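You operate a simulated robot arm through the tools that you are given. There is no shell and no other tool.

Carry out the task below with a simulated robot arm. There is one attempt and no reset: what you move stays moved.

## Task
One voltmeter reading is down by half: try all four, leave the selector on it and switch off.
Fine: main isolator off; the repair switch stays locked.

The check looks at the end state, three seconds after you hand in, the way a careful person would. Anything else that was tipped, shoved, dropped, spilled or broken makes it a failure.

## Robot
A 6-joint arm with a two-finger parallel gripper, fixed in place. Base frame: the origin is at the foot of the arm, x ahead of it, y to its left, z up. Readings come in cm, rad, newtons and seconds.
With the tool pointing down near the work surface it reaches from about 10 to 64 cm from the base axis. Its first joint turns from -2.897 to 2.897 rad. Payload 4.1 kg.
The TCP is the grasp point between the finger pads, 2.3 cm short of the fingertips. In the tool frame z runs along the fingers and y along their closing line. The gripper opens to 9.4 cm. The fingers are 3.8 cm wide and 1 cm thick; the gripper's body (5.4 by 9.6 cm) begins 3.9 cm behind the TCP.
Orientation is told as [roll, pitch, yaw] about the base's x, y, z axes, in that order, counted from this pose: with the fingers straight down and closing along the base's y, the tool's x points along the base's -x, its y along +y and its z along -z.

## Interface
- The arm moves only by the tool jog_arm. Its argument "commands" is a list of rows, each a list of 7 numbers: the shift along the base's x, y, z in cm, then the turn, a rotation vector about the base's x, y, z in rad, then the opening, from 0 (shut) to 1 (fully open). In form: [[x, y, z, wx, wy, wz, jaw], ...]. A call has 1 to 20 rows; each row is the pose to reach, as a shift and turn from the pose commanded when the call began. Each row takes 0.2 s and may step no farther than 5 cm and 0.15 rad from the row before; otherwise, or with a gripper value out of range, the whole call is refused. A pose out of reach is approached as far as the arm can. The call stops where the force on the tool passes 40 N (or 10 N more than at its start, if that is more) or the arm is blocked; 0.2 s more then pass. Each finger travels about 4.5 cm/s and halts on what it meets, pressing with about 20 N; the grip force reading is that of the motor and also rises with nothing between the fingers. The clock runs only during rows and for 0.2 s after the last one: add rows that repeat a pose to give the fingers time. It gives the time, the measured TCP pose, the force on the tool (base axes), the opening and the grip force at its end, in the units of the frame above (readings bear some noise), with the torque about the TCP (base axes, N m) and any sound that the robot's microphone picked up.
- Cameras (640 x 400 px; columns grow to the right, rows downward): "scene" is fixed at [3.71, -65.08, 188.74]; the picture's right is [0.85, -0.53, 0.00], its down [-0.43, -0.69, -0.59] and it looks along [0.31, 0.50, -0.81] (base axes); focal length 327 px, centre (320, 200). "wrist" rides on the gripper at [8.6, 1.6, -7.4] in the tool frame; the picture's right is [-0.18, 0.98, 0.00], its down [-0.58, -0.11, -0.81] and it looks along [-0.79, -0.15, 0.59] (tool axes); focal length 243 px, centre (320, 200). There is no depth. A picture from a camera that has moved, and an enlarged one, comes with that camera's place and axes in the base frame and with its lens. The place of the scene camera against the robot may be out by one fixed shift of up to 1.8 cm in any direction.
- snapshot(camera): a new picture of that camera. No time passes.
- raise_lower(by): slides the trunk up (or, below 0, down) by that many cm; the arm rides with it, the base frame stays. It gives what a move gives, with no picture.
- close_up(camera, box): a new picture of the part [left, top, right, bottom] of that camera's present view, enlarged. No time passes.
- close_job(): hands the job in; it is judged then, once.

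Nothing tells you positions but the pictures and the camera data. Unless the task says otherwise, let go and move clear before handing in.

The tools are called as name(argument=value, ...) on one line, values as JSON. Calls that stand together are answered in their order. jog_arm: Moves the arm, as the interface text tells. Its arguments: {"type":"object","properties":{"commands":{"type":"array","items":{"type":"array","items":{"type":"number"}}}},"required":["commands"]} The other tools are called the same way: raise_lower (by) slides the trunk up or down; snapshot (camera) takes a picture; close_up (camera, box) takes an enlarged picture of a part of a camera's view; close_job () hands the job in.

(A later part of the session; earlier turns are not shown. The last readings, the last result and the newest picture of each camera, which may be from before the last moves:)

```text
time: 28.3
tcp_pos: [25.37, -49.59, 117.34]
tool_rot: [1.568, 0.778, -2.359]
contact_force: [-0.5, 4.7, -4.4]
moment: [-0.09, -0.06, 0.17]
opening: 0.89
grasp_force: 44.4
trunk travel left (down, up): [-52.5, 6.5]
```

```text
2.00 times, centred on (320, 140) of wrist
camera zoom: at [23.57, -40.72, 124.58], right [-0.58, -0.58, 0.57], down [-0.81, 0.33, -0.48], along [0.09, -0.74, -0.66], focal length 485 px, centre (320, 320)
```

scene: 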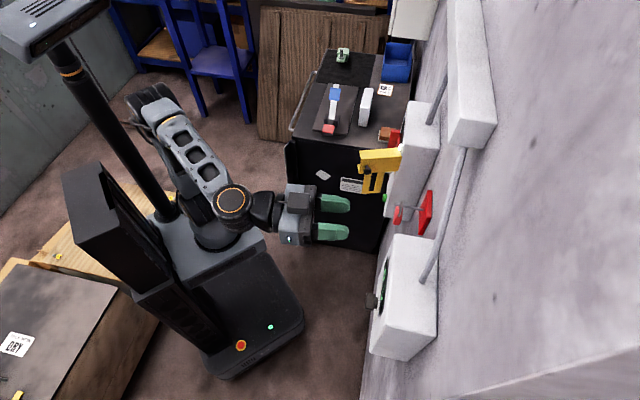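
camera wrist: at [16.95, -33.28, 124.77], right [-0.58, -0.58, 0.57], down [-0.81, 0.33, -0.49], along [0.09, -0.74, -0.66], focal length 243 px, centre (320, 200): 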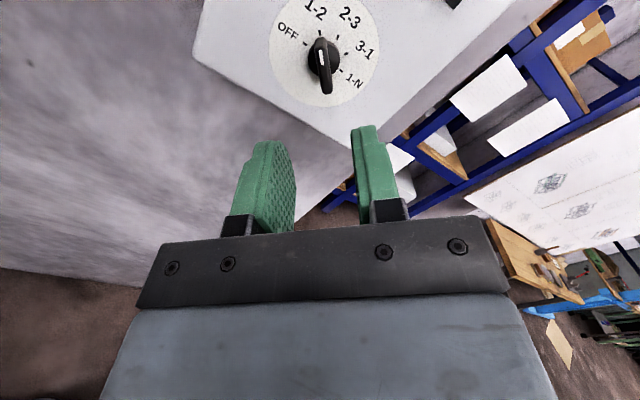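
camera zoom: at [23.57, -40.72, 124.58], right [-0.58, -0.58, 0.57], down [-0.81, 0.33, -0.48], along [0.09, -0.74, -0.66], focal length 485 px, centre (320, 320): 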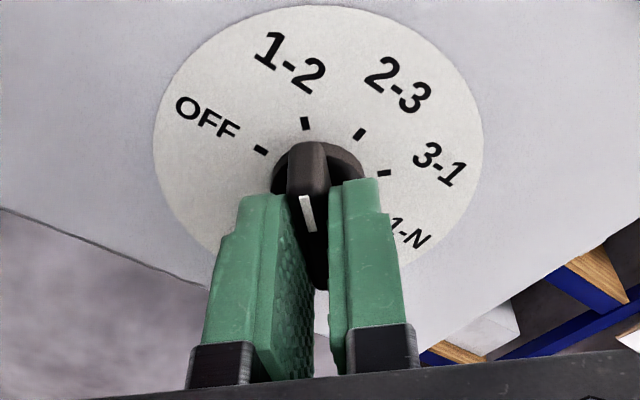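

jog_arm(commands=[[0, 0, 0, 0.093, -0.093, 0, 0], [0, 0, 0, 0.185, -0.185, 0, 0], [0, 0, 0, 0.278, -0.278, 0, 0], [0, 0, 0, 0.37, -0.37, 0, 0], [0, 0, 0, 0.463, -0.463, 0, 0], [0, 0, 0, 0.555, -0.555, 0, 0], [0, 0, 0, 0.555, -0.555, 0, 0]])

close_up(camera="scene", box=[374, 252, 402, 318])

snapshot(camera="wrist")

```text
time: 29.9
tcp_pos: [25.42, -49.44, 117.23]
tool_rot: [1.214, 1.562, -2.713]
contact_force: [18.7, 20.6, -15.3]
moment: [-0.78, -0.73, 0.36]
opening: 0.88
grasp_force: 45.4
trunk travel left (down, up): [-52.5, 6.5]
```

```text
6.06 times, centred on (388, 285) of scene
camera zoom: at [3.71, -65.08, 188.74], right [0.85, -0.53, 0.0], down [-0.43, -0.69, -0.59], along [0.31, 0.5, -0.81], focal length 1982 px, centre (-92, -315)
```

zoom: 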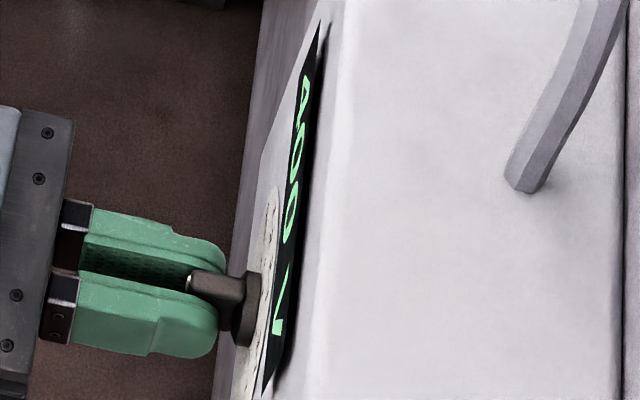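

```text
taken
camera wrist: at [19.05, -45.26, 125.95], right [-0.69, -0.7, -0.18], down [-0.5, 0.64, -0.58], along [0.52, -0.31, -0.8], focal length 243 px, centre (320, 200)
```

wrist: 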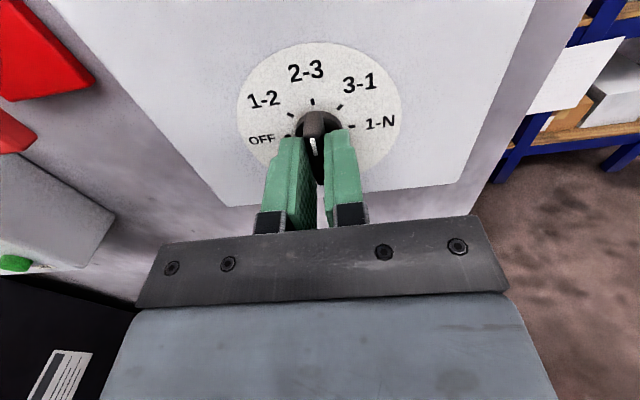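

2-3 also appears to read 400 V. I'll release, back off and confirm the pointer.

jog_arm(commands=[[0, 0, 0, 0, 0, 0, 0.2], [0, 0, 0, 0, 0, 0, 0.35], [-1, 1, 0, 0, 0, 0, 0.35], [-4, 4, 0, 0, 0, 0, 0.35], [-7, 7, 0, 0, 0, 0, 0.35]])

close_up(camera="wrist", box=[250, 0, 400, 120])

close_up(camera="scene", box=[374, 252, 402, 318])

```text
time: 31.1
tcp_pos: [18.0, -42.8, 117.42]
tool_rot: [1.45, 1.563, -2.476]
contact_force: [0.2, 0.4, 0.5]
moment: [0.02, 0.01, -0.02]
opening: 3.28
grasp_force: 0.0
trunk travel left (down, up): [-52.5, 6.5]
```

```text
3.33 times, centred on (325, 60) of wrist
camera zoom: at [11.57, -38.55, 126.11], right [-0.7, -0.7, -0.18], down [-0.5, 0.64, -0.58], along [0.52, -0.32, -0.79], focal length 809 px, centre (303, 667)
```

zoom: 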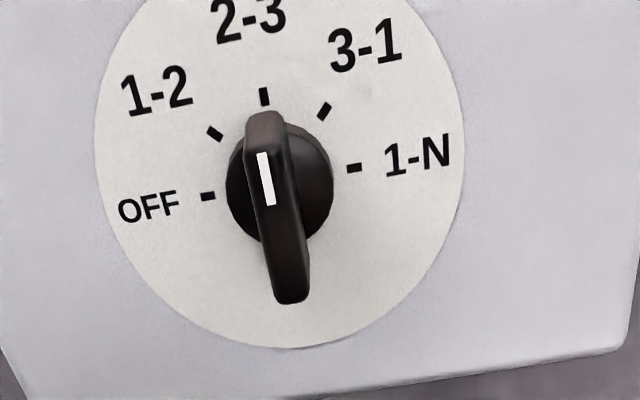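

```text
6.06 times, centred on (388, 285) of scene
camera zoom: at [3.71, -65.08, 188.74], right [0.85, -0.53, 0.0], down [-0.43, -0.69, -0.59], along [0.31, 0.5, -0.81], focal length 1982 px, centre (-92, -315)
```

zoom: 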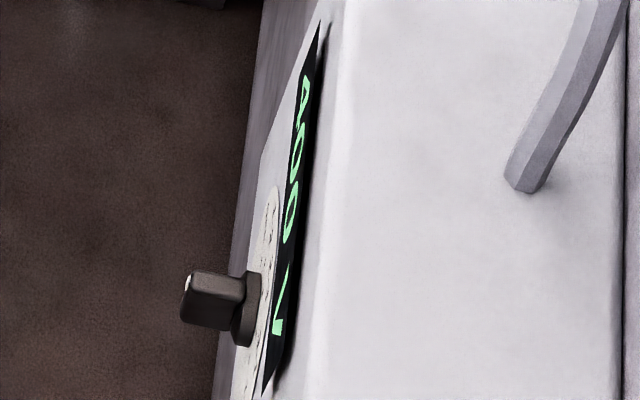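

2-3 reads 400 V. Next I'll regrip and turn to 3-1.

jog_arm(commands=[[2.5, -2.3, 0.1, 0, 0, 0, 0.35], [5.0, -4.5, 0.1, 0, 0, 0, 0.35], [7.31, -6.55, 0.1, 0, 0, 0, 0.35], [7.31, -6.55, 0.1, 0, 0, 0, 0.2], [7.31, -6.55, 0.1, 0, 0, 0, 0], [7.31, -6.55, 0.1, 0, 0, 0, 0], [7.31, -6.55, 0.1, 0, 0, 0, 0]])

```text
time: 32.7
tcp_pos: [25.27, -49.26, 117.46]
tool_rot: [1.533, 1.564, -2.393]
contact_force: [0.0, 0.4, 0.7]
moment: [-0.23, -0.23, 0.01]
opening: 0.9
grasp_force: 44.8
trunk travel left (down, up): [-52.5, 6.5]
```

Gripped with almost no side force. Turning 45° to 3-1.

jog_arm(commands=[[0, 0, 0, 0.093, -0.093, 0, 0], [0, 0, 0, 0.185, -0.185, 0, 0], [0, 0, 0, 0.278, -0.278, 0, 0], [0, 0, 0, 0.37, -0.37, 0, 0], [0, 0, 0, 0.463, -0.463, 0, 0], [0, 0, 0, 0.555, -0.555, 0, 0], [0, 0, 0, 0.555, -0.555, 0, 0]])

close_up(camera="scene", box=[374, 252, 402, 318])

snapshot(camera="wrist")

```text
time: 34.3
tcp_pos: [25.33, -49.19, 117.37]
tool_rot: [-1.572, 0.79, 0.785]
contact_force: [-1.2, 0.1, 6.4]
moment: [-0.56, -0.58, -0.71]
opening: 0.91
grasp_force: 45.5
trunk travel left (down, up): [-52.5, 6.5]
```

```text
6.06 times, centred on (388, 285) of scene
camera zoom: at [3.71, -65.08, 188.74], right [0.85, -0.53, 0.0], down [-0.43, -0.69, -0.59], along [0.31, 0.5, -0.81], focal length 1982 px, centre (-92, -315)
```

zoom: 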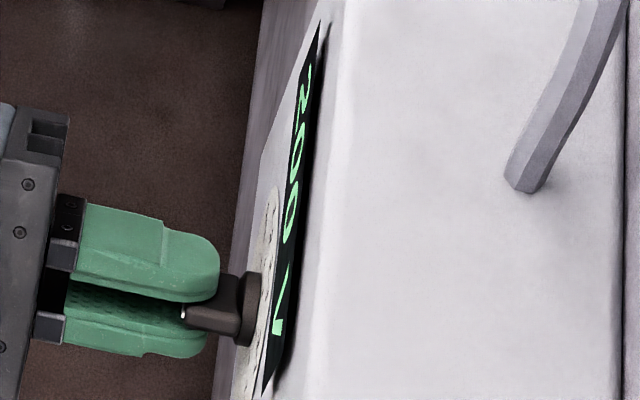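

```text
taken
camera wrist: at [14.85, -49.05, 122.48], right [-0.4, -0.4, -0.82], down [-0.23, 0.91, -0.34], along [0.89, 0.05, -0.46], focal length 243 px, centre (320, 200)
```

wrist: 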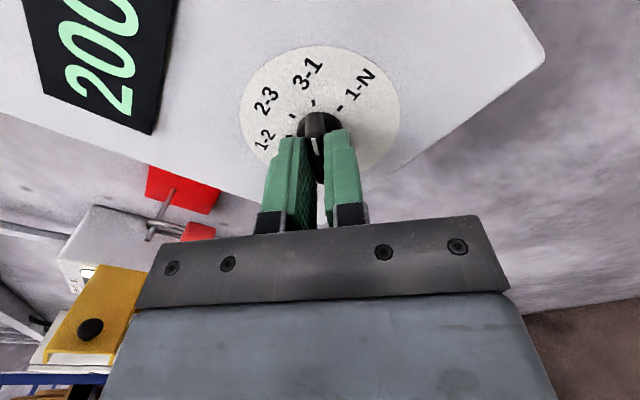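

3-1 reads 200 V, half of 400. To try all four I'll check 1-N too. I'll release, back off, confirm, and unroll by 180° so the last joint has plenty of room.

jog_arm(commands=[[0, 0, 0, 0, 0, 0, 0.2], [0, 0, 0, 0, 0, 0, 0.35], [-1, 1, 0, 0, 0, 0, 0.35], [-4, 4, 0, 0, 0, 0, 0.35], [-7, 7, 0, 0, 0, 0, 0.35]])

close_up(camera="wrist", box=[160, 0, 420, 120])

snapshot(camera="wrist")

```text
time: 35.5
tcp_pos: [18.13, -42.08, 117.45]
tool_rot: [-1.57, 0.791, 0.789]
contact_force: [0.6, -0.4, -0.3]
moment: [0.04, 0.0, 0.03]
opening: 3.3
grasp_force: 0.1
trunk travel left (down, up): [-52.5, 6.5]
```

```text
2.46 times, centred on (290, 60) of wrist
camera zoom: at [7.7, -41.77, 122.5], right [-0.4, -0.4, -0.82], down [-0.23, 0.91, -0.34], along [0.89, 0.05, -0.46], focal length 597 px, centre (394, 545)
```

zoom: 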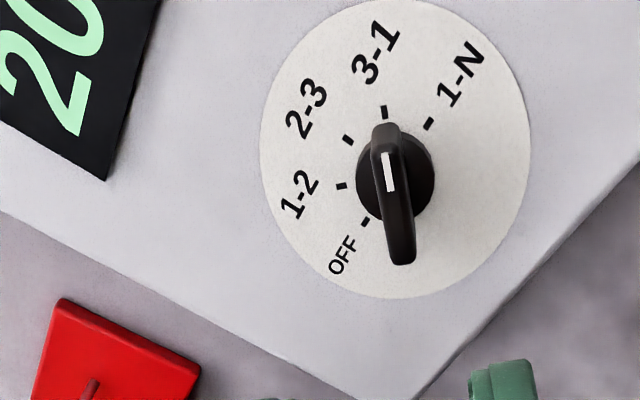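

```text
taken
camera wrist: at [7.7, -41.77, 122.5], right [-0.4, -0.4, -0.82], down [-0.23, 0.91, -0.34], along [0.89, 0.05, -0.46], focal length 243 px, centre (320, 200)
```

wrist: 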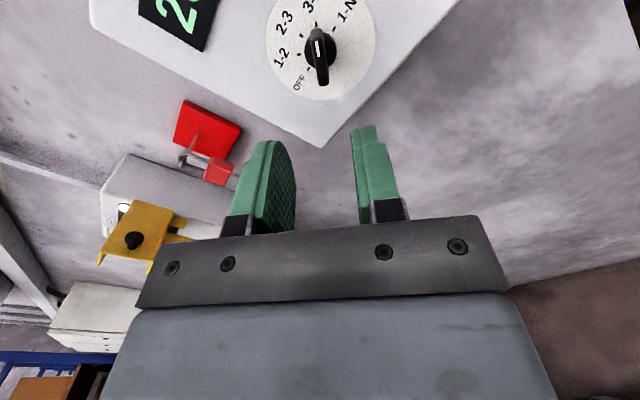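

jog_arm(commands=[[0, 0, 0, -0.105, 0.105, 0, 0.35], [0, 0, 0, -0.21, 0.21, 0, 0.35], [0, 0, 0, -0.315, 0.315, 0, 0.35], [0, 0, 0, -0.42, 0.42, 0, 0.35], [0, 0, 0, -0.525, 0.525, 0, 0.35], [0, 0, 0, -0.63, 0.63, 0, 0.35], [0, 0, 0, -0.735, 0.735, 0, 0.35], [0, 0, 0, -0.84, 0.84, 0, 0.35], [0, 0, 0, -0.945, 0.945, 0, 0.35], [0, 0, 0, -1.05, 1.05, 0, 0.35], [0, 0, 0, -1.155, 1.155, 0, 0.35], [0, 0, 0, -1.26, 1.26, 0, 0.35], [0, 0, 0, -1.365, 1.365, 0, 0.35], [0, 0, 0, -1.47, 1.47, 0, 0.35], [0, 0, 0, -1.575, 1.575, 0, 0.35], [0, 0, 0, -1.68, 1.68, 0, 0.35], [0, 0, 0, -1.785, 1.785, 0, 0.35], [0, 0, 0, -1.89, 1.89, 0, 0.35], [0, 0, 0, -1.995, 1.995, 0, 0.35], [0, 0, 0, -2.1, 2.1, 0, 0.35]])

jog_arm(commands=[[0, 0, 0, -0.06, 0.06, 0, 0.35], [0, 0, 0, -0.121, 0.121, 0, 0.35], [0, 0, 0, -0.121, 0.121, 0, 0.35]])

snapshot(camera="wrist")

```text
time: 39.7
tcp_pos: [18.31, -42.11, 117.4]
tool_rot: [1.572, -0.623, -2.357]
contact_force: [-0.3, 0.5, -0.3]
moment: [-0.01, 0.0, 0.02]
opening: 3.29
grasp_force: 0.0
trunk travel left (down, up): [-52.5, 6.5]
```

```text
time: 40.5
tcp_pos: [18.35, -42.23, 117.43]
tool_rot: [1.572, -0.791, -2.357]
contact_force: [-0.1, -0.2, 0.1]
moment: [0.01, -0.02, -0.05]
opening: 3.29
grasp_force: 0.0
trunk travel left (down, up): [-52.5, 6.5]
```

```text
taken
camera wrist: at [18.14, -31.79, 112.38], right [0.4, 0.4, 0.82], down [-0.91, 0.23, 0.34], along [-0.05, -0.89, 0.46], focal length 243 px, centre (320, 200)
```

wrist: 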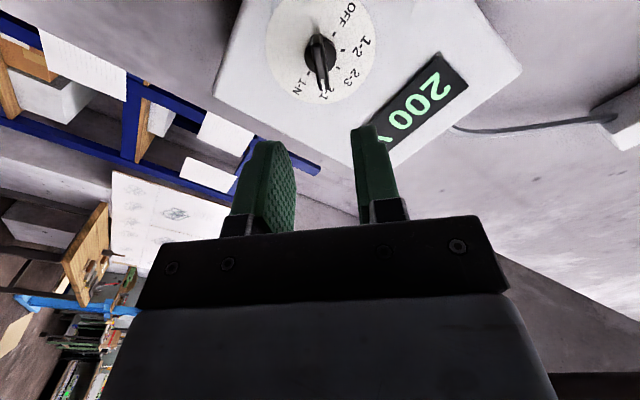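

The display clearly shows 200 V at 3-1. I'll regrip and turn to 1-N.

jog_arm(commands=[[2.5, -2.5, 0.05, 0, 0, 0, 0.35], [5.0, -5.1, 0.05, 0, 0, 0, 0.35], [6.93, -7.07, 0.05, 0, 0, 0, 0.35], [6.93, -7.07, 0.05, 0, 0, 0, 0.2], [6.93, -7.07, 0.05, 0, 0, 0, 0], [6.93, -7.07, 0.05, 0, 0, 0, 0], [6.93, -7.07, 0.05, 0, 0, 0, 0]])

jog_arm(commands=[[0, 0, 0, 0.093, -0.093, 0, 0], [0, 0, 0, 0.185, -0.185, 0, 0], [0, 0, 0, 0.278, -0.278, 0, 0], [0, 0, 0, 0.37, -0.37, 0, 0], [0, 0, 0, 0.463, -0.463, 0, 0], [0, 0, 0, 0.555, -0.555, 0, 0], [0, 0, 0, 0.555, -0.555, 0, 0]])

snapshot(camera="wrist")

close_up(camera="scene", box=[374, 252, 402, 318])

```text
time: 42.1
tcp_pos: [25.2, -49.21, 117.58]
tool_rot: [1.573, -0.793, -2.357]
contact_force: [1.2, -0.2, 0.4]
moment: [-0.18, -0.18, -0.24]
opening: 0.91
grasp_force: 45.2
trunk travel left (down, up): [-52.5, 6.5]
```

```text
time: 43.7
tcp_pos: [25.21, -49.33, 117.61]
tool_rot: [1.57, -0.004, -2.359]
contact_force: [0.5, -2.6, 3.1]
moment: [-0.05, -0.06, -0.62]
opening: 0.9
grasp_force: 45.6
trunk travel left (down, up): [-52.5, 6.5]
```

```text
taken
camera wrist: at [26.09, -37.85, 119.09], right [-0.13, -0.13, 0.98], down [-0.98, 0.16, -0.11], along [-0.14, -0.98, -0.14], focal length 243 px, centre (320, 200)
```

wrist: 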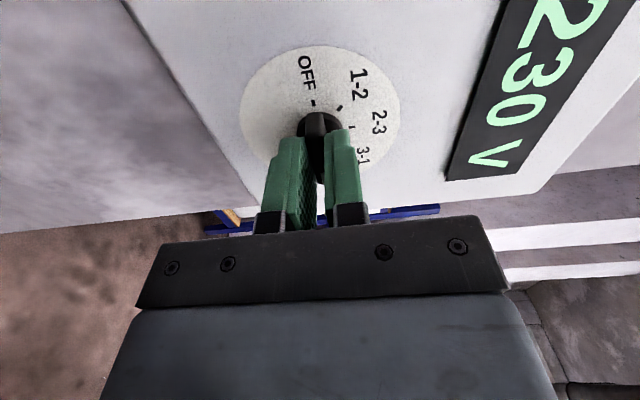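

```text
6.06 times, centred on (388, 285) of scene
camera zoom: at [3.71, -65.08, 188.74], right [0.85, -0.53, 0.0], down [-0.43, -0.69, -0.59], along [0.31, 0.5, -0.81], focal length 1982 px, centre (-92, -315)
```

zoom: 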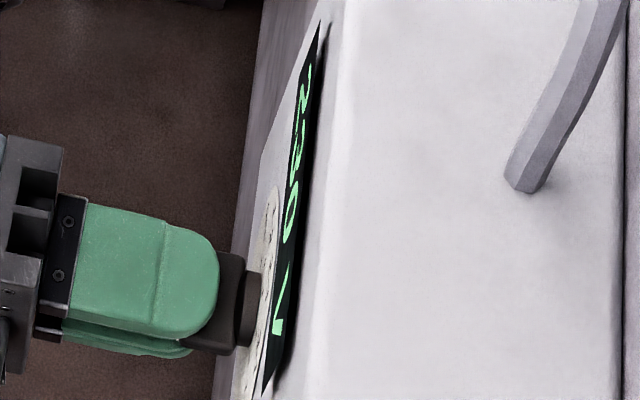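

1-N reads 230 V, which is normal phase to neutral. 3-1 is therefore the reading down by half (200 V instead of 400 V), so I'll turn back to 3-1 and release.

jog_arm(commands=[[0, 0, 0, -0.093, 0.093, 0, 0], [0, 0, 0, -0.185, 0.185, 0, 0], [0, 0, 0, -0.278, 0.278, 0, 0], [0, 0, 0, -0.37, 0.37, 0, 0], [0, 0, 0, -0.463, 0.463, 0, 0], [0, 0, 0, -0.555, 0.555, 0, 0], [0, 0, 0, -0.555, 0.555, 0, 0]])

jog_arm(commands=[[0, 0, 0, 0, 0, 0, 0.2], [0, 0, 0, 0, 0, 0, 0.35], [-1, 1, 0, 0, 0, 0, 0.35], [-4, 4, 0, 0, 0, 0, 0.35], [-7, 7, 0, 0, 0, 0, 0.35]])

snapshot(camera="wrist")

close_up(camera="wrist", box=[250, 0, 450, 150])

```text
time: 45.3
tcp_pos: [25.19, -49.18, 117.5]
tool_rot: [1.571, -0.793, -2.357]
contact_force: [-2.9, -0.9, 9.1]
moment: [0.61, 0.65, 0.93]
opening: 0.89
grasp_force: 44.9
trunk travel left (down, up): [-52.5, 6.5]
```

```text
time: 46.5
tcp_pos: [18.11, -42.17, 117.47]
tool_rot: [1.573, -0.791, -2.358]
contact_force: [-0.1, -0.1, -0.2]
moment: [0.03, -0.02, 0.02]
opening: 3.3
grasp_force: 0.1
trunk travel left (down, up): [-52.5, 6.5]
```

```text
taken
camera wrist: at [17.93, -31.76, 112.47], right [0.4, 0.4, 0.82], down [-0.91, 0.23, 0.34], along [-0.05, -0.89, 0.46], focal length 243 px, centre (320, 200)
```

wrist: 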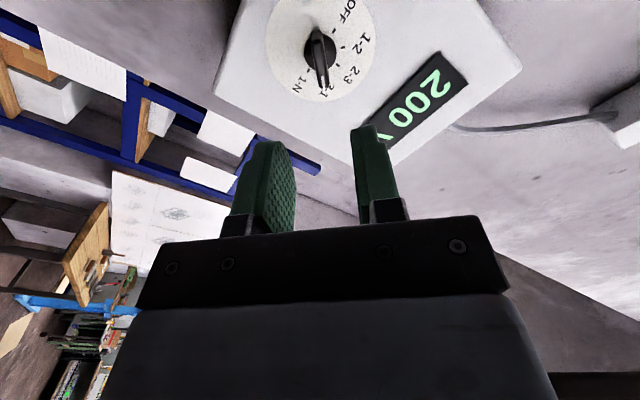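

```text
2.67 times, centred on (350, 75) of wrist
camera zoom: at [17.93, -31.76, 112.47], right [0.4, 0.4, 0.82], down [-0.91, 0.23, 0.34], along [-0.05, -0.89, 0.46], focal length 647 px, centre (240, 533)
```

zoom: 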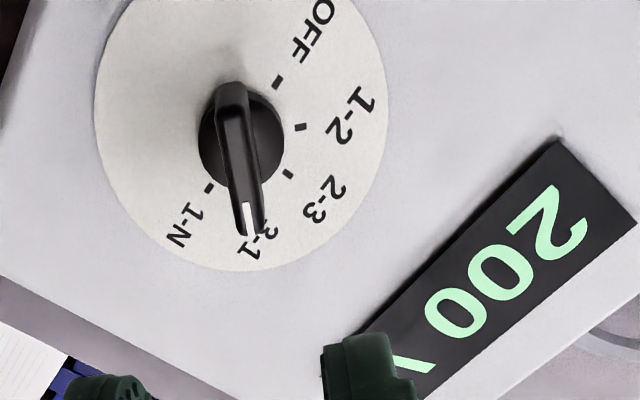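

The selector is on 3-1 (200 V). Next is the isolator. Its bar is vertical and must turn 90° counter-clockwise, so I'll roll to 180° with the camera on top, then travel left along the wall at a safe stand-off.

jog_arm(commands=[[-0.2, 0.2, 0, 0.104, -0.104, 0, 0.35], [-0.4, 0.4, 0, 0.208, -0.208, 0, 0.35], [-0.6, 0.6, 0, 0.312, -0.312, 0, 0.35], [-0.7, 0.7, 0, 0.416, -0.416, 0, 0.35], [-0.7, 0.7, 0, 0.52, -0.52, 0, 0.35], [-0.7, 0.7, 0, 0.625, -0.625, 0, 0.35], [-0.7, 0.7, 0, 0.729, -0.729, 0, 0.35], [-0.7, 0.7, 0, 0.833, -0.833, 0, 0.35], [-0.7, 0.7, 0, 0.937, -0.937, 0, 0.35], [-0.7, 0.7, 0, 1.041, -1.041, 0, 0.35], [-0.7, 0.7, 0, 1.145, -1.145, 0, 0.35], [-0.7, 0.7, 0, 1.249, -1.249, 0, 0.35], [-0.7, 0.7, 0, 1.353, -1.353, 0, 0.35], [-0.7, 0.7, 0, 1.458, -1.458, 0, 0.35], [-0.7, 0.7, 0, 1.562, -1.562, 0, 0.35], [-0.7, 0.7, 0, 1.666, -1.666, 0, 0.35]])

jog_arm(commands=[[2.5, 2.5, 2, 0, 0, 0, 0.35], [5, 5, 4, 0, 0, 0, 0.35], [7.5, 7.5, 6, 0, 0, 0, 0.35], [10, 10, 8, 0, 0, 0, 0.35], [12.5, 12.5, 8, 0, 0, 0, 0.35], [15, 15, 8, 0, 0, 0, 0.35]])

snapshot(camera="wrist")

snapshot(camera="scene")

```text
time: 49.9
tcp_pos: [17.69, -41.71, 117.53]
tool_rot: [1.368, 1.566, -2.56]
contact_force: [-0.2, 0.1, 0.2]
moment: [-0.03, 0.04, 0.0]
opening: 3.3
grasp_force: 0.1
trunk travel left (down, up): [-52.5, 6.5]
```

```text
time: 51.3
tcp_pos: [30.63, -28.04, 125.75]
tool_rot: [1.16, 1.563, -2.761]
contact_force: [0.4, 0.9, 0.1]
moment: [0.01, 0.01, 0.03]
opening: 3.28
grasp_force: 0.1
out of reach, approached as far as the arm can: row 6
trunk travel left (down, up): [-52.5, 6.5]
```

```text
taken
camera wrist: at [24.26, -23.93, 134.49], right [-0.69, -0.7, -0.18], down [-0.5, 0.64, -0.58], along [0.52, -0.31, -0.8], focal length 243 px, centre (320, 200)
```

wrist: 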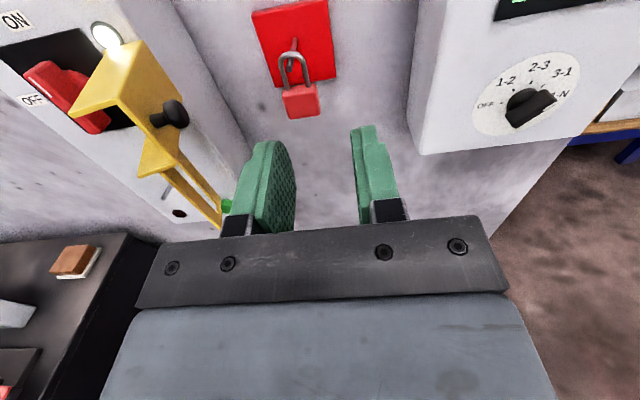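

```text
taken
```

scene: 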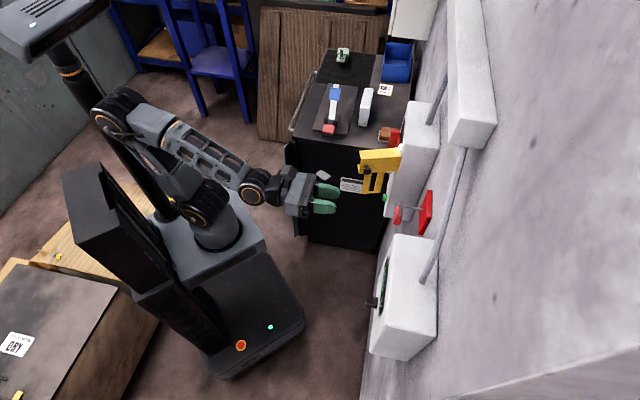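

I had drifted to the minimum radius for a horizontal tool. The lamp face is at n≈56, and the handle bar is near n≈54, a≈24.8, z≈126.6. I'll look closely at the yellow shroud's clearance before going there.

close_up(camera="wrist", box=[0, 0, 240, 240])

close_up(camera="scene", box=[340, 100, 450, 220])

```text
1.67 times, centred on (120, 120) of wrist
camera zoom: at [24.26, -23.93, 134.49], right [-0.69, -0.7, -0.18], down [-0.5, 0.64, -0.58], along [0.52, -0.31, -0.8], focal length 404 px, centre (653, 333)
```

zoom: 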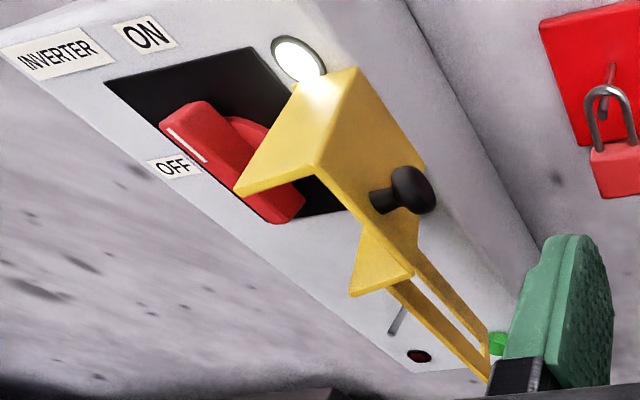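

```text
3.33 times, centred on (395, 160) of scene
camera zoom: at [3.71, -65.08, 188.74], right [0.85, -0.53, 0.0], down [-0.43, -0.69, -0.59], along [0.31, 0.5, -0.81], focal length 1090 px, centre (70, 333)
```

zoom: 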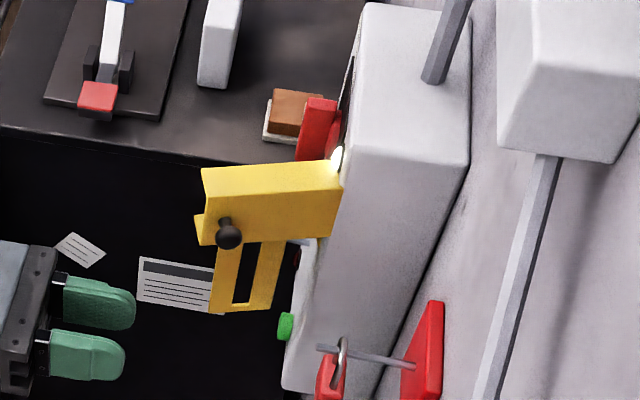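

The shroud stands out from the face at a≈13–18, n≈45–55, z≈119–129 (its slotted tail hangs lower), and a straight approach at a≈24.8 clears it by about 3 cm. I'll travel above it at z≈137 and then come down in front of the handle.

jog_arm(commands=[[0.6, -0.6, 3.5, 0, 0, 0, 0.4], [1.2, -1.2, 7.5, 0, 0, 0, 0.4], [1.77, -1.77, 11.25, 0, 0, 0, 0.45], [1.77, -1.77, 11.25, 0, 0, 0, 0.45]])

```text
time: 52.3
tcp_pos: [32.46, -29.87, 137.05]
tool_rot: [1.382, 1.563, -2.544]
contact_force: [-0.8, -0.6, -0.6]
moment: [0.0, 0.02, 0.02]
opening: 4.23
grasp_force: 0.0
trunk travel left (down, up): [-52.5, 6.5]
```

jog_arm(commands=[[2.7, 2.7, 0, 0, 0, 0, 0.45], [5.4, 5.4, 0, 0, 0, 0, 0.45], [8.1, 8.1, 0, 0, 0, 0, 0.45], [10.8, 10.8, 0, 0, 0, 0, 0.45], [13.5, 13.5, 0, 0, 0, 0, 0.45], [16.2, 16.2, 0, 0, 0, 0, 0.45], [16.2, 16.2, 0, 0, 0, 0, 0.45]])

snapshot(camera="wrist")

snapshot(camera="scene")

```text
time: 53.9
tcp_pos: [33.79, -28.35, 138.94]
tool_rot: [1.242, 1.563, -2.678]
contact_force: [0.2, -0.1, 0.2]
moment: [0.0, -0.02, -0.03]
opening: 4.21
grasp_force: 0.0
out of reach, approached as far as the arm can: row 1, 2, 3, 4, 5, 6, 7
trunk travel left (down, up): [-52.5, 6.5]
```

```text
taken
camera wrist: at [27.41, -24.08, 147.69], right [-0.69, -0.7, -0.18], down [-0.5, 0.64, -0.58], along [0.52, -0.31, -0.79], focal length 243 px, centre (320, 200)
```

wrist: 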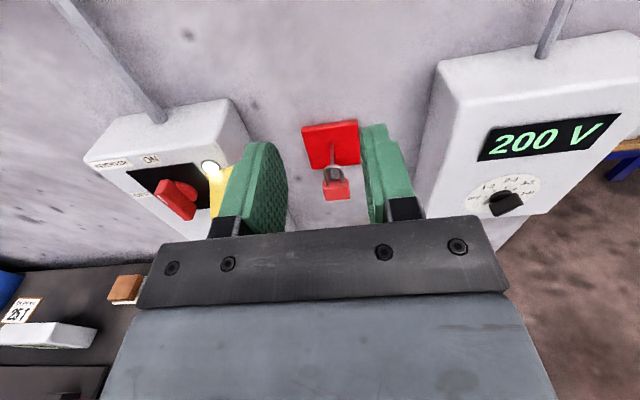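

```text
taken
```

scene: 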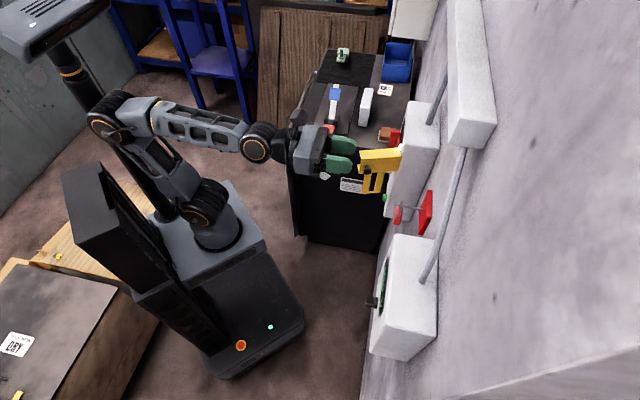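

The wrist seems to be near a straight-line singularity: forearm and tool both level. Lowering the trunk makes the forearm slope upward and bends the wrist away from that. The space below is clear, so I'll lower it 20 cm.

raise_lower(by=-20)

snapshot(camera="scene")

```text
time: 56.0
tcp_pos: [33.78, -28.27, 119.04]
tool_rot: [1.232, 1.565, -2.687]
contact_force: [0.0, 0.1, 0.2]
moment: [0.0, -0.02, 0.04]
opening: 4.21
grasp_force: 0.1
trunk travel left (down, up): [-32.5, 26.5]
```

```text
taken
```

scene: 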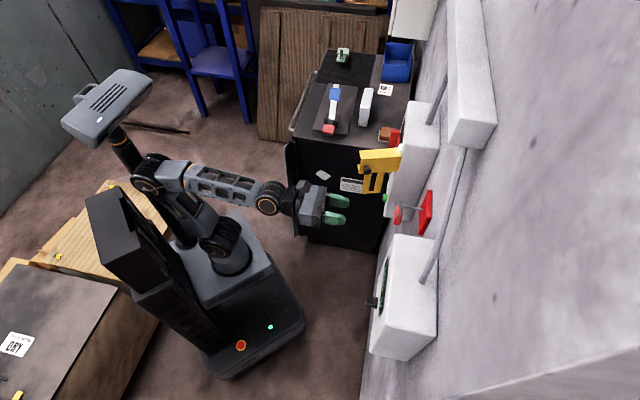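

jog_arm(commands=[[0, 0, 4, 0, 0, 0, 0.45], [0, 0, 8, 0, 0, 0, 0.45], [0, 0, 12, 0, 0, 0, 0.45], [0, 0, 16, 0, 0, 0, 0.45], [0, 0, 18, 0, 0, 0, 0.45], [0, 0, 18, 0, 0, 0, 0.45]])

```text
time: 57.4
tcp_pos: [33.39, -28.39, 137.07]
tool_rot: [1.31, 1.563, -2.608]
contact_force: [-0.3, 0.1, 0.4]
moment: [0.0, 0.0, 0.01]
opening: 4.21
grasp_force: 0.0
out of reach, approached as far as the arm can: row 1, 2, 4, 5, 6
trunk travel left (down, up): [-32.5, 26.5]
```

jog_arm(commands=[[1.4, 1.4, 0, 0, 0, 0, 0.45], [2.8, 2.8, 0, 0, 0, 0, 0.45], [4.2, 4.2, 0, 0, 0, 0, 0.45]])

snapshot(camera="scene")

```text
time: 58.2
tcp_pos: [33.31, -28.44, 137.0]
tool_rot: [1.345, 1.564, -2.571]
contact_force: [0.5, 0.3, 0.6]
moment: [0.0, -0.02, 0.01]
opening: 4.23
grasp_force: 0.1
out of reach, approached as far as the arm can: row 1, 2, 3
trunk travel left (down, up): [-32.5, 26.5]
```

```text
taken
```

scene: 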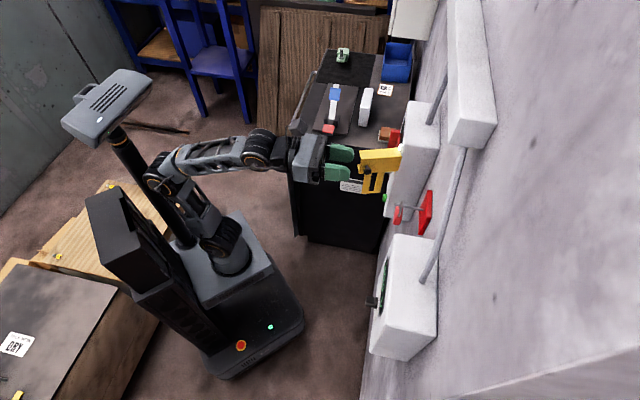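

The arm has a wrist joint that cannot pass straight, and moving left needs it bent the other way. So I'll back off to the selector side, unwind to roll 0, tip the tool down, travel left that way, and tip up again in front of the handle.

jog_arm(commands=[[-1.2, -1.2, -3.5, 0, 0, 0, 0.45], [-2.4, -2.4, -7, 0, 0, 0, 0.45], [-3.6, -3.6, -10.5, 0, 0, 0, 0.45], [-4.8, -4.8, -14, 0, 0, 0, 0.45], [-6.0, -6.0, -18, 0, 0, 0, 0.45], [-6.0, -6.0, -18, 0, 0, 0, 0.45]])

raise_lower(by=20)

```text
time: 59.6
tcp_pos: [27.45, -34.38, 119.12]
tool_rot: [1.162, 1.564, -2.757]
contact_force: [-0.5, -0.1, 0.1]
moment: [-0.01, 0.02, 0.02]
opening: 4.21
grasp_force: 0.1
trunk travel left (down, up): [-32.5, 26.5]
```

```text
time: 61.8
tcp_pos: [27.3, -34.34, 139.31]
tool_rot: [1.221, 1.564, -2.7]
contact_force: [0.0, 0.0, -0.4]
moment: [0.0, -0.02, -0.01]
opening: 4.24
grasp_force: 0.0
trunk travel left (down, up): [-52.5, 6.5]
```

jog_arm(commands=[[-1.3, -1.3, -3.5, 0, 0, 0, 0.45], [-2.6, -2.6, -7, 0, 0, 0, 0.45], [-3.9, -3.9, -10.5, 0, 0, 0, 0.45], [-5.2, -5.2, -14, 0, 0, 0, 0.45], [-6.4, -6.4, -17, 0, 0, 0, 0.45], [-6.4, -6.4, -17, 0, 0, 0, 0.45]])

jog_arm(commands=[[0, 0, 0, -0.105, 0.105, 0, 0.35], [0, 0, 0, -0.21, 0.21, 0, 0.35], [0, 0, 0, -0.315, 0.315, 0, 0.35], [0, 0, 0, -0.42, 0.42, 0, 0.35], [0, 0, 0, -0.525, 0.525, 0, 0.35], [0, 0, 0, -0.63, 0.63, 0, 0.35], [0, 0, 0, -0.735, 0.735, 0, 0.35], [0, 0, 0, -0.84, 0.84, 0, 0.35], [0, 0, 0, -0.945, 0.945, 0, 0.35], [0, 0, 0, -1.05, 1.05, 0, 0.35], [0, 0, 0, -1.155, 1.155, 0, 0.35], [0, 0, 0, -1.26, 1.26, 0, 0.35], [0, 0, 0, -1.365, 1.365, 0, 0.35], [0, 0, 0, -1.47, 1.47, 0, 0.35], [0, 0, 0, -1.575, 1.575, 0, 0.35], [0, 0, 0, -1.68, 1.68, 0, 0.35], [0, 0, 0, -1.785, 1.785, 0, 0.35], [0, 0, 0, -1.89, 1.89, 0, 0.35], [0, 0, 0, -1.995, 1.995, 0, 0.35], [0, 0, 0, -2.1, 2.1, 0, 0.35]])

snapshot(camera="wrist")

```text
time: 63.2
tcp_pos: [21.15, -40.66, 122.1]
tool_rot: [1.281, 1.564, -2.641]
contact_force: [-0.6, 0.1, 0.9]
moment: [0.01, -0.01, -0.01]
opening: 4.21
grasp_force: 0.1
trunk travel left (down, up): [-52.5, 6.5]
```

```text
time: 67.4
tcp_pos: [21.02, -40.89, 122.26]
tool_rot: [1.58, -1.409, -2.37]
contact_force: [0.2, 0.0, -0.7]
moment: [0.0, 0.03, -0.01]
opening: 3.27
grasp_force: 0.0
trunk travel left (down, up): [-52.5, 6.5]
```

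```text
taken
camera wrist: at [17.91, -33.33, 114.03], right [0.67, 0.66, 0.34], down [-0.71, 0.43, 0.56], along [0.22, -0.61, 0.76], focal length 243 px, centre (320, 200)
```

wrist: 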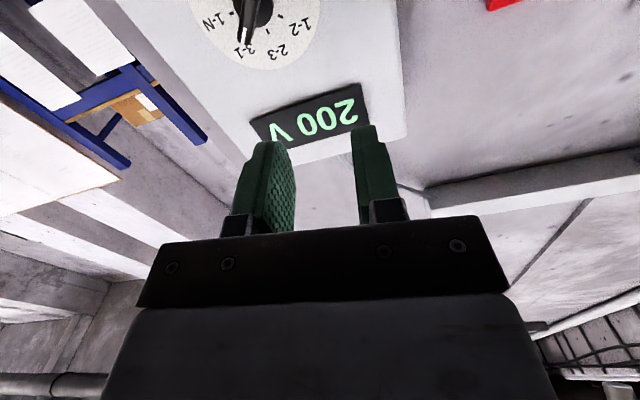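

jog_arm(commands=[[0, 0, 0, -0.06, 0.06, 0, 0.35], [0, 0, 0, -0.115, 0.115, 0, 0.35], [0, 0, 0, -0.115, 0.115, 0, 0.35]])

jog_arm(commands=[[0.4, 1.4, 0.5, 0.085, 0.085, 0, 0.35], [0.8, 2.8, 1, 0.17, 0.17, 0, 0.35], [1.2, 4.1, 1.5, 0.255, 0.255, 0, 0.35], [1.6, 5.5, 2, 0.34, 0.34, 0, 0.35], [1.9, 6.8, 2.5, 0.425, 0.425, 0, 0.35], [2.2, 8.1, 3, 0.51, 0.51, 0, 0.35], [2.5, 9.3, 3.5, 0.595, 0.595, 0, 0.35], [2.7, 10.5, 4, 0.67, 0.67, 0, 0.35], [2.7, 10.5, 4, 0.67, 0.67, 0, 0.35]])

```text
time: 68.2
tcp_pos: [20.88, -40.87, 122.19]
tool_rot: [2.655, -1.567, 2.837]
contact_force: [-0.2, 0.1, 0.1]
moment: [0.0, 0.01, -0.01]
opening: 3.29
grasp_force: 0.1
trunk travel left (down, up): [-52.5, 6.5]
```

```text
time: 70.2
tcp_pos: [23.78, -30.19, 126.44]
tool_rot: [-0.005, -0.625, -0.79]
contact_force: [0.5, -0.2, -1.3]
moment: [-0.02, 0.01, 0.01]
opening: 3.29
grasp_force: 0.0
trunk travel left (down, up): [-52.5, 6.5]
```

jog_arm(commands=[[2.5, 2.9, 2.6, 0, 0, 0, 0.4], [5.2, 6, 5.1, 0, 0, 0, 0.4], [7.7, 9.2, 7.6, 0, 0, 0, 0.4], [10.2, 12.2, 9.6, 0, 0, 0, 0.4], [13.2, 15, 10.6, 0, 0, 0, 0.4], [16.7, 16.8, 10.6, 0, 0, 0, 0.4], [20.2, 17.7, 10.6, 0, 0, 0, 0.45], [22.2, 18.7, 10.6, 0, 0, 0, 0.45], [22.2, 18.7, 10.6, 0, 0, 0, 0.45]])

snapshot(camera="wrist")

snapshot(camera="scene")

```text
time: 72.2
tcp_pos: [46.02, -11.3, 136.87]
tool_rot: [-0.002, -0.626, -0.79]
contact_force: [-0.4, -0.1, -0.8]
moment: [0.01, -0.01, 0.0]
opening: 4.22
grasp_force: 0.1
trunk travel left (down, up): [-52.5, 6.5]
```

```text
taken
camera wrist: at [39.18, -2.01, 137.87], right [0.8, 0.59, 0.1], down [-0.08, -0.07, 0.99], along [0.59, -0.81, -0.01], focal length 243 px, centre (320, 200)
```

wrist: 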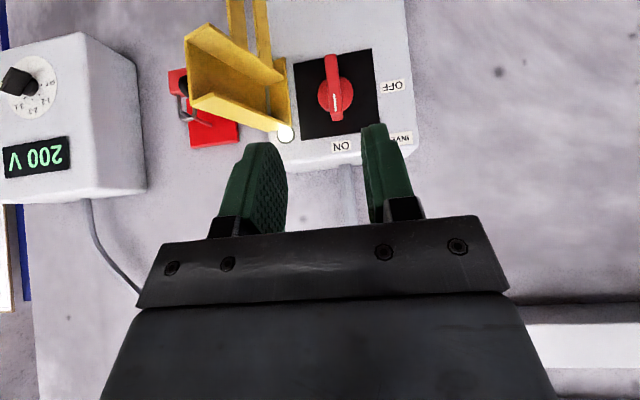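

```text
taken
```

scene: 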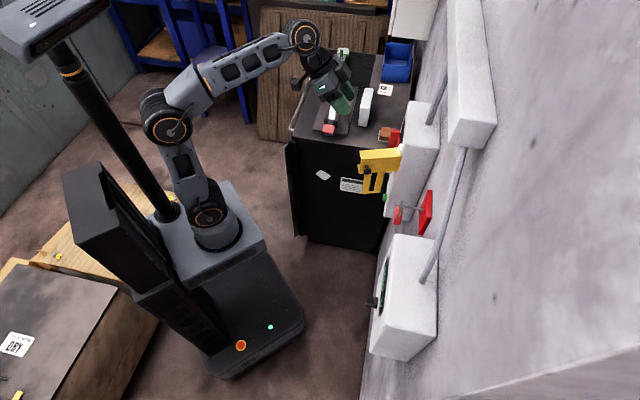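

close_up(camera="wrist", box=[180, 10, 420, 170])

```text
2.50 times, centred on (300, 90) of wrist
camera zoom: at [39.18, -2.01, 137.87], right [0.8, 0.59, 0.1], down [-0.08, -0.07, 0.99], along [0.59, -0.81, -0.01], focal length 606 px, centre (370, 475)
```

zoom: 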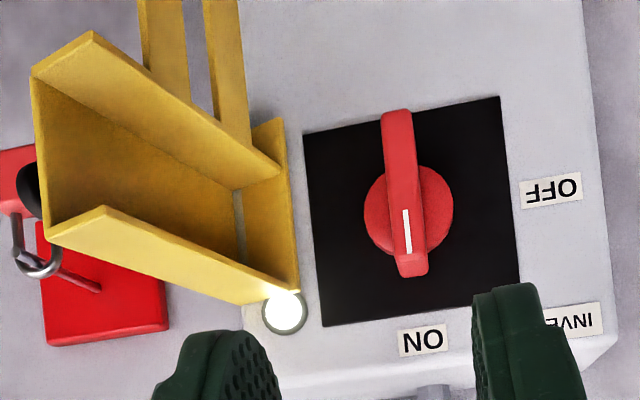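

The handle axis is at a≈25.1, z≈126.7, with a bar about 6.4 cm long and 1.3 cm thick. I'll tilt the tool to horizontal in front of it, keeping the fingertips at n≈46.

jog_arm(commands=[[0.35, -0.25, -1.3, -0.083, -0.083, 0, 0.45], [0.7, -0.5, -2.6, -0.167, -0.167, 0, 0.45], [1.05, -0.75, -3.8, -0.25, -0.25, 0, 0.45], [1.4, -1.0, -5.1, -0.334, -0.334, 0, 0.45], [1.75, -1.3, -6.4, -0.417, -0.417, 0, 0.45], [2.1, -1.55, -7.6, -0.5, -0.5, 0, 0.45], [2.5, -1.8, -8.9, -0.585, -0.585, 0, 0.45], [2.84, -2.06, -10.2, -0.668, -0.668, 0, 0.45], [2.84, -2.06, -10.2, -0.668, -0.668, 0, 0.45]])

snapshot(camera="wrist")

snapshot(camera="scene")

```text
time: 74.2
tcp_pos: [48.72, -13.59, 126.65]
tool_rot: [1.606, -1.569, -2.398]
contact_force: [0.6, 1.0, 1.2]
moment: [0.04, 0.02, -0.02]
opening: 4.24
grasp_force: 0.0
trunk travel left (down, up): [-52.5, 6.5]
```

```text
taken
camera wrist: at [44.57, -7.05, 118.02], right [0.7, 0.69, 0.19], down [-0.65, 0.5, 0.58], along [0.31, -0.53, 0.79], focal length 243 px, centre (320, 200)
```

wrist: 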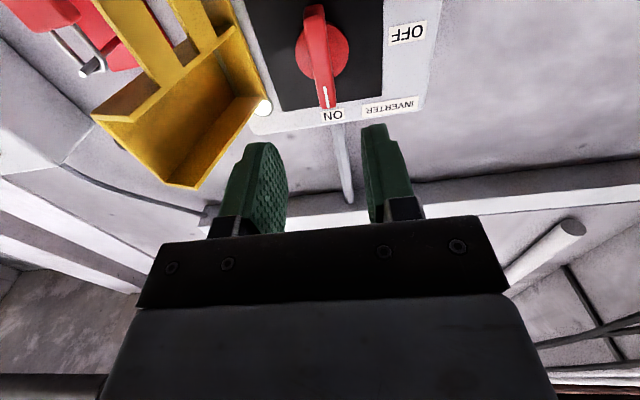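

```text
taken
```

scene: 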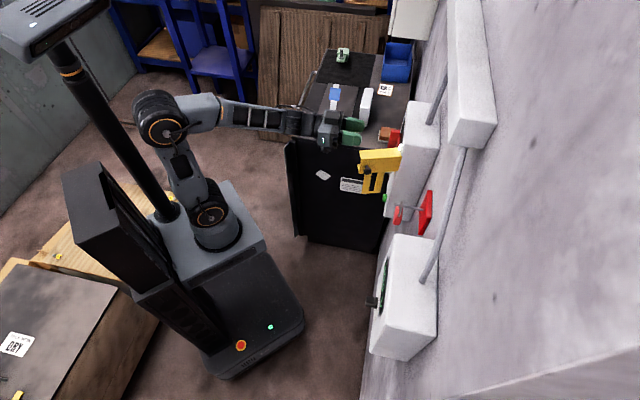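

In position square to the handle. I'll roll in the negative direction in stages, so that I end with the camera on top and then on the left, away from the shroud.

jog_arm(commands=[[0, 0, 0, -0.105, 0.105, 0, 0.45], [0, 0, 0, -0.21, 0.21, 0, 0.45], [0, 0, 0, -0.315, 0.315, 0, 0.45], [0, 0, 0, -0.42, 0.42, 0, 0.45], [0, 0, 0, -0.525, 0.525, 0, 0.45], [0, 0, 0, -0.63, 0.63, 0, 0.45], [0, 0, 0, -0.735, 0.735, 0, 0.45], [0, 0, 0, -0.84, 0.84, 0, 0.45], [0, 0, 0, -0.945, 0.945, 0, 0.45], [0, 0, 0, -1.05, 1.05, 0, 0.45]])

```text
time: 76.4
tcp_pos: [48.77, -13.74, 126.62]
tool_rot: [-1.576, -0.086, 0.786]
contact_force: [1.0, -0.4, -0.2]
moment: [0.03, -0.01, 0.01]
opening: 4.25
grasp_force: 0.0
trunk travel left (down, up): [-52.5, 6.5]
```

jog_arm(commands=[[0, 0, 0, -0.105, 0.105, 0, 0.45], [0, 0, 0, -0.21, 0.21, 0, 0.45], [0, 0, 0, -0.315, 0.315, 0, 0.45], [0, 0, 0, -0.42, 0.42, 0, 0.45], [0, 0, 0, -0.525, 0.525, 0, 0.45], [0, 0, 0, -0.63, 0.63, 0, 0.45], [0, 0, 0, -0.735, 0.735, 0, 0.45], [0, 0, 0, -0.84, 0.84, 0, 0.45], [0, 0, 0, -0.945, 0.945, 0, 0.45], [0, 0, 0, -1.05, 1.05, 0, 0.45], [0, 0, 0, -1.17, 1.17, 0, 0.45]])

snapshot(camera="wrist")

```text
refused: row 11 steps farther than a row can; nothing moved
```

```text
taken
camera wrist: at [37.46, -14.33, 124.27], right [0.19, 0.18, -0.96], down [-0.17, 0.97, 0.15], along [0.97, 0.13, 0.22], focal length 243 px, centre (320, 200)
```

wrist: 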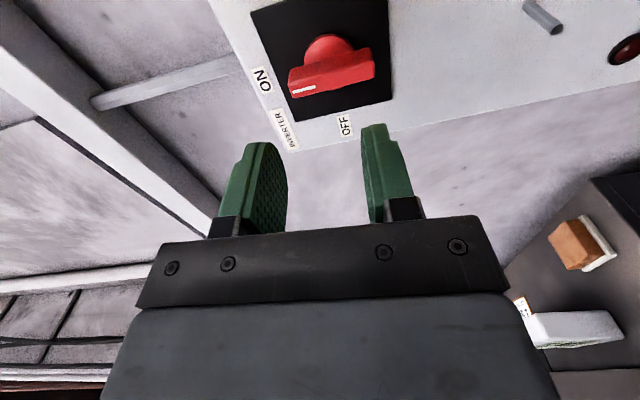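

jog_arm(commands=[[0, 0, 0, -0.098, 0.098, 0, 0.45], [0, 0, 0, -0.195, 0.195, 0, 0.45], [0, 0, 0, -0.293, 0.293, 0, 0.45], [0, 0, 0, -0.39, 0.39, 0, 0.45], [0, 0, 0, -0.488, 0.488, 0, 0.45], [0, 0, 0, -0.586, 0.586, 0, 0.45], [0, 0, 0, -0.683, 0.683, 0, 0.45], [0, 0, 0, -0.781, 0.781, 0, 0.45], [0, 0, 0, -0.878, 0.878, 0, 0.45], [0, 0, 0, -0.976, 0.976, 0, 0.45], [0, 0, 0, -1.074, 1.074, 0, 0.45], [0, 0, 0, -1.171, 1.171, 0, 0.45]])

snapshot(camera="wrist")

```text
time: 79.0
tcp_pos: [48.72, -13.57, 126.77]
tool_rot: [-2.034, 1.569, 0.331]
contact_force: [-0.1, -1.2, -0.2]
moment: [-0.01, 0.0, 0.0]
opening: 4.23
grasp_force: 0.1
trunk travel left (down, up): [-52.5, 6.5]
```

```text
taken
camera wrist: at [42.29, -9.51, 135.33], right [-0.69, -0.7, -0.19], down [-0.5, 0.64, -0.58], along [0.53, -0.31, -0.79], focal length 243 px, centre (320, 200)
```

wrist: 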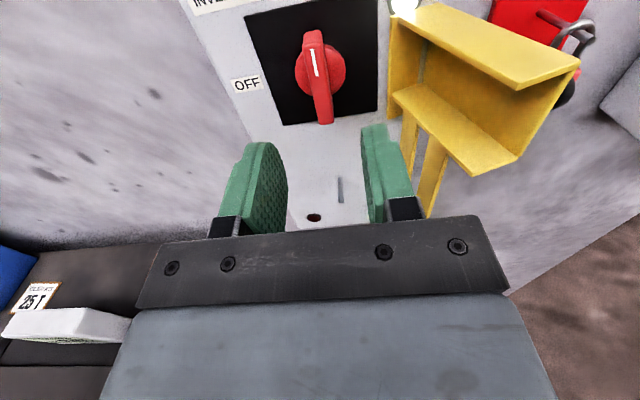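

The handle axis from this view agrees (a≈25.0, z≈126.7, bar front n≈52.8). Before gripping, I'll check in free space that the final -90° roll is reachable here.

jog_arm(commands=[[0, 0, 0, -0.102, 0.102, 0, 0.45], [0, 0, 0, -0.204, 0.204, 0, 0.45], [0, 0, 0, -0.306, 0.306, 0, 0.45], [0, 0, 0, -0.408, 0.408, 0, 0.45], [0, 0, 0, -0.51, 0.51, 0, 0.45], [0, 0, 0, -0.612, 0.612, 0, 0.45], [0, 0, 0, -0.714, 0.714, 0, 0.45], [0, 0, 0, -0.816, 0.816, 0, 0.45], [0, 0, 0, -0.918, 0.918, 0, 0.45], [0, 0, 0, -1.02, 1.02, 0, 0.45], [0, 0, 0, -1.111, 1.111, 0, 0.45], [0, 0, 0, -1.15, 1.15, 0, 0.45]])

```text
time: 81.6
tcp_pos: [48.69, -13.6, 126.69]
tool_rot: [1.564, -0.054, -2.355]
contact_force: [0.2, 0.1, 0.0]
moment: [-0.01, 0.01, 0.0]
opening: 4.23
grasp_force: 0.1
trunk travel left (down, up): [-52.5, 6.5]
```

That works. I'll roll back to vertical-bar alignment.

jog_arm(commands=[[0, 0, 0, 0.102, -0.102, 0, 0.45], [0, 0, 0, 0.204, -0.204, 0, 0.45], [0, 0, 0, 0.306, -0.306, 0, 0.45], [0, 0, 0, 0.408, -0.408, 0, 0.45], [0, 0, 0, 0.51, -0.51, 0, 0.45], [0, 0, 0, 0.612, -0.612, 0, 0.45], [0, 0, 0, 0.714, -0.714, 0, 0.45], [0, 0, 0, 0.816, -0.816, 0, 0.45], [0, 0, 0, 0.918, -0.918, 0, 0.45], [0, 0, 0, 1.02, -1.02, 0, 0.45], [0, 0, 0, 1.111, -1.111, 0, 0.45], [0, 0, 0, 1.15, -1.15, 0, 0.45]])

jog_arm(commands=[[2.0, -1.8, 0, 0, 0, 0, 0.45], [3.8, -3.6, 0, 0, 0, 0, 0.45], [5.0, -4.75, 0, 0, 0, 0, 0.45], [5.66, -5.45, 0, 0, 0, 0, 0.45]])

snapshot(camera="wrist")

close_up(camera="scene", box=[300, 90, 440, 220])

```text
time: 84.2
tcp_pos: [48.68, -13.64, 126.65]
tool_rot: [-1.681, 1.566, 0.678]
contact_force: [-0.3, 0.2, -0.7]
moment: [0.01, -0.01, 0.0]
opening: 4.25
grasp_force: 0.1
trunk travel left (down, up): [-52.5, 6.5]
```

```text
time: 85.2
tcp_pos: [54.56, -19.05, 126.65]
tool_rot: [-1.598, 1.566, 0.764]
contact_force: [-0.5, 0.1, -0.3]
moment: [0.02, 0.02, 0.01]
opening: 4.27
grasp_force: 0.1
trunk travel left (down, up): [-52.5, 6.5]
```

```text
taken
camera wrist: at [47.98, -14.92, 135.35], right [-0.69, -0.7, -0.19], down [-0.5, 0.65, -0.58], along [0.53, -0.31, -0.79], focal length 243 px, centre (320, 200)
```

wrist: 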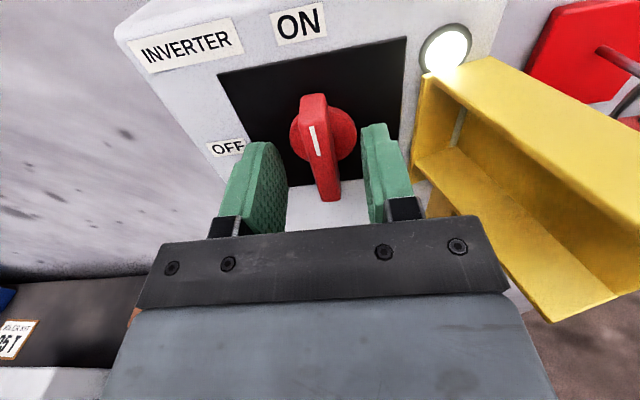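

```text
3.08 times, centred on (370, 155) of scene
camera zoom: at [3.71, -65.08, 188.74], right [0.85, -0.53, 0.0], down [-0.43, -0.69, -0.59], along [0.31, 0.5, -0.81], focal length 1006 px, centre (166, 338)
```

zoom: 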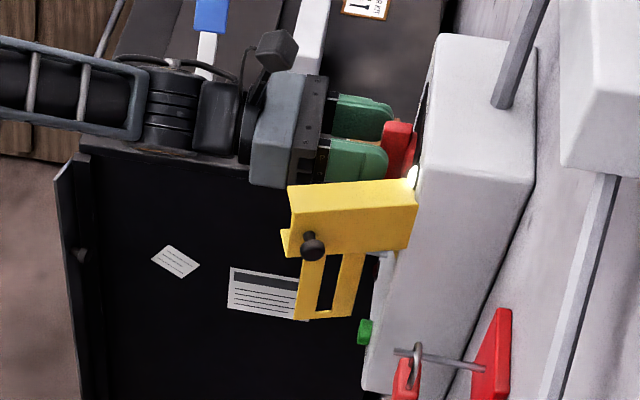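

The bar is centred between the fingers, with the shroud clear. Closing now.

jog_arm(commands=[[0, 0, 0, 0, 0, 0, 0.3], [0, 0, 0, 0, 0, 0, 0.15], [0, 0, 0, 0, 0, 0, 0.0], [0, 0, 0, 0, 0, 0, 0.0], [0, 0, 0, 0, 0, 0, 0.0]])

close_up(camera="wrist", box=[200, 40, 440, 240])

```text
time: 86.4
tcp_pos: [54.31, -19.05, 126.8]
tool_rot: [-1.758, 1.567, 0.606]
contact_force: [-1.1, -0.4, 0.3]
moment: [-0.19, 0.1, -0.19]
opening: 1.29
grasp_force: 44.9
trunk travel left (down, up): [-52.5, 6.5]
```

```text
2.00 times, centred on (320, 140) of wrist
camera zoom: at [47.93, -14.92, 135.38], right [-0.69, -0.7, -0.19], down [-0.5, 0.65, -0.58], along [0.53, -0.31, -0.79], focal length 485 px, centre (320, 320)
```

zoom: 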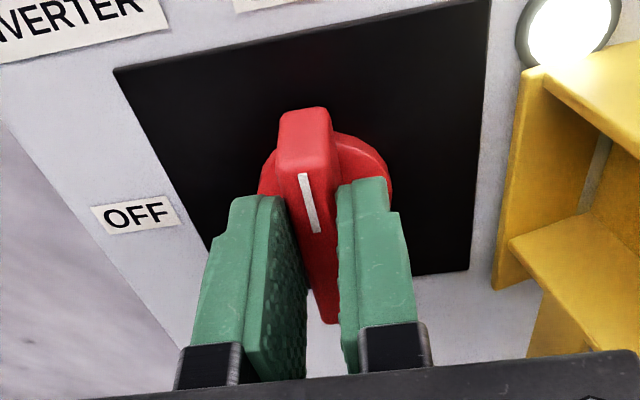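

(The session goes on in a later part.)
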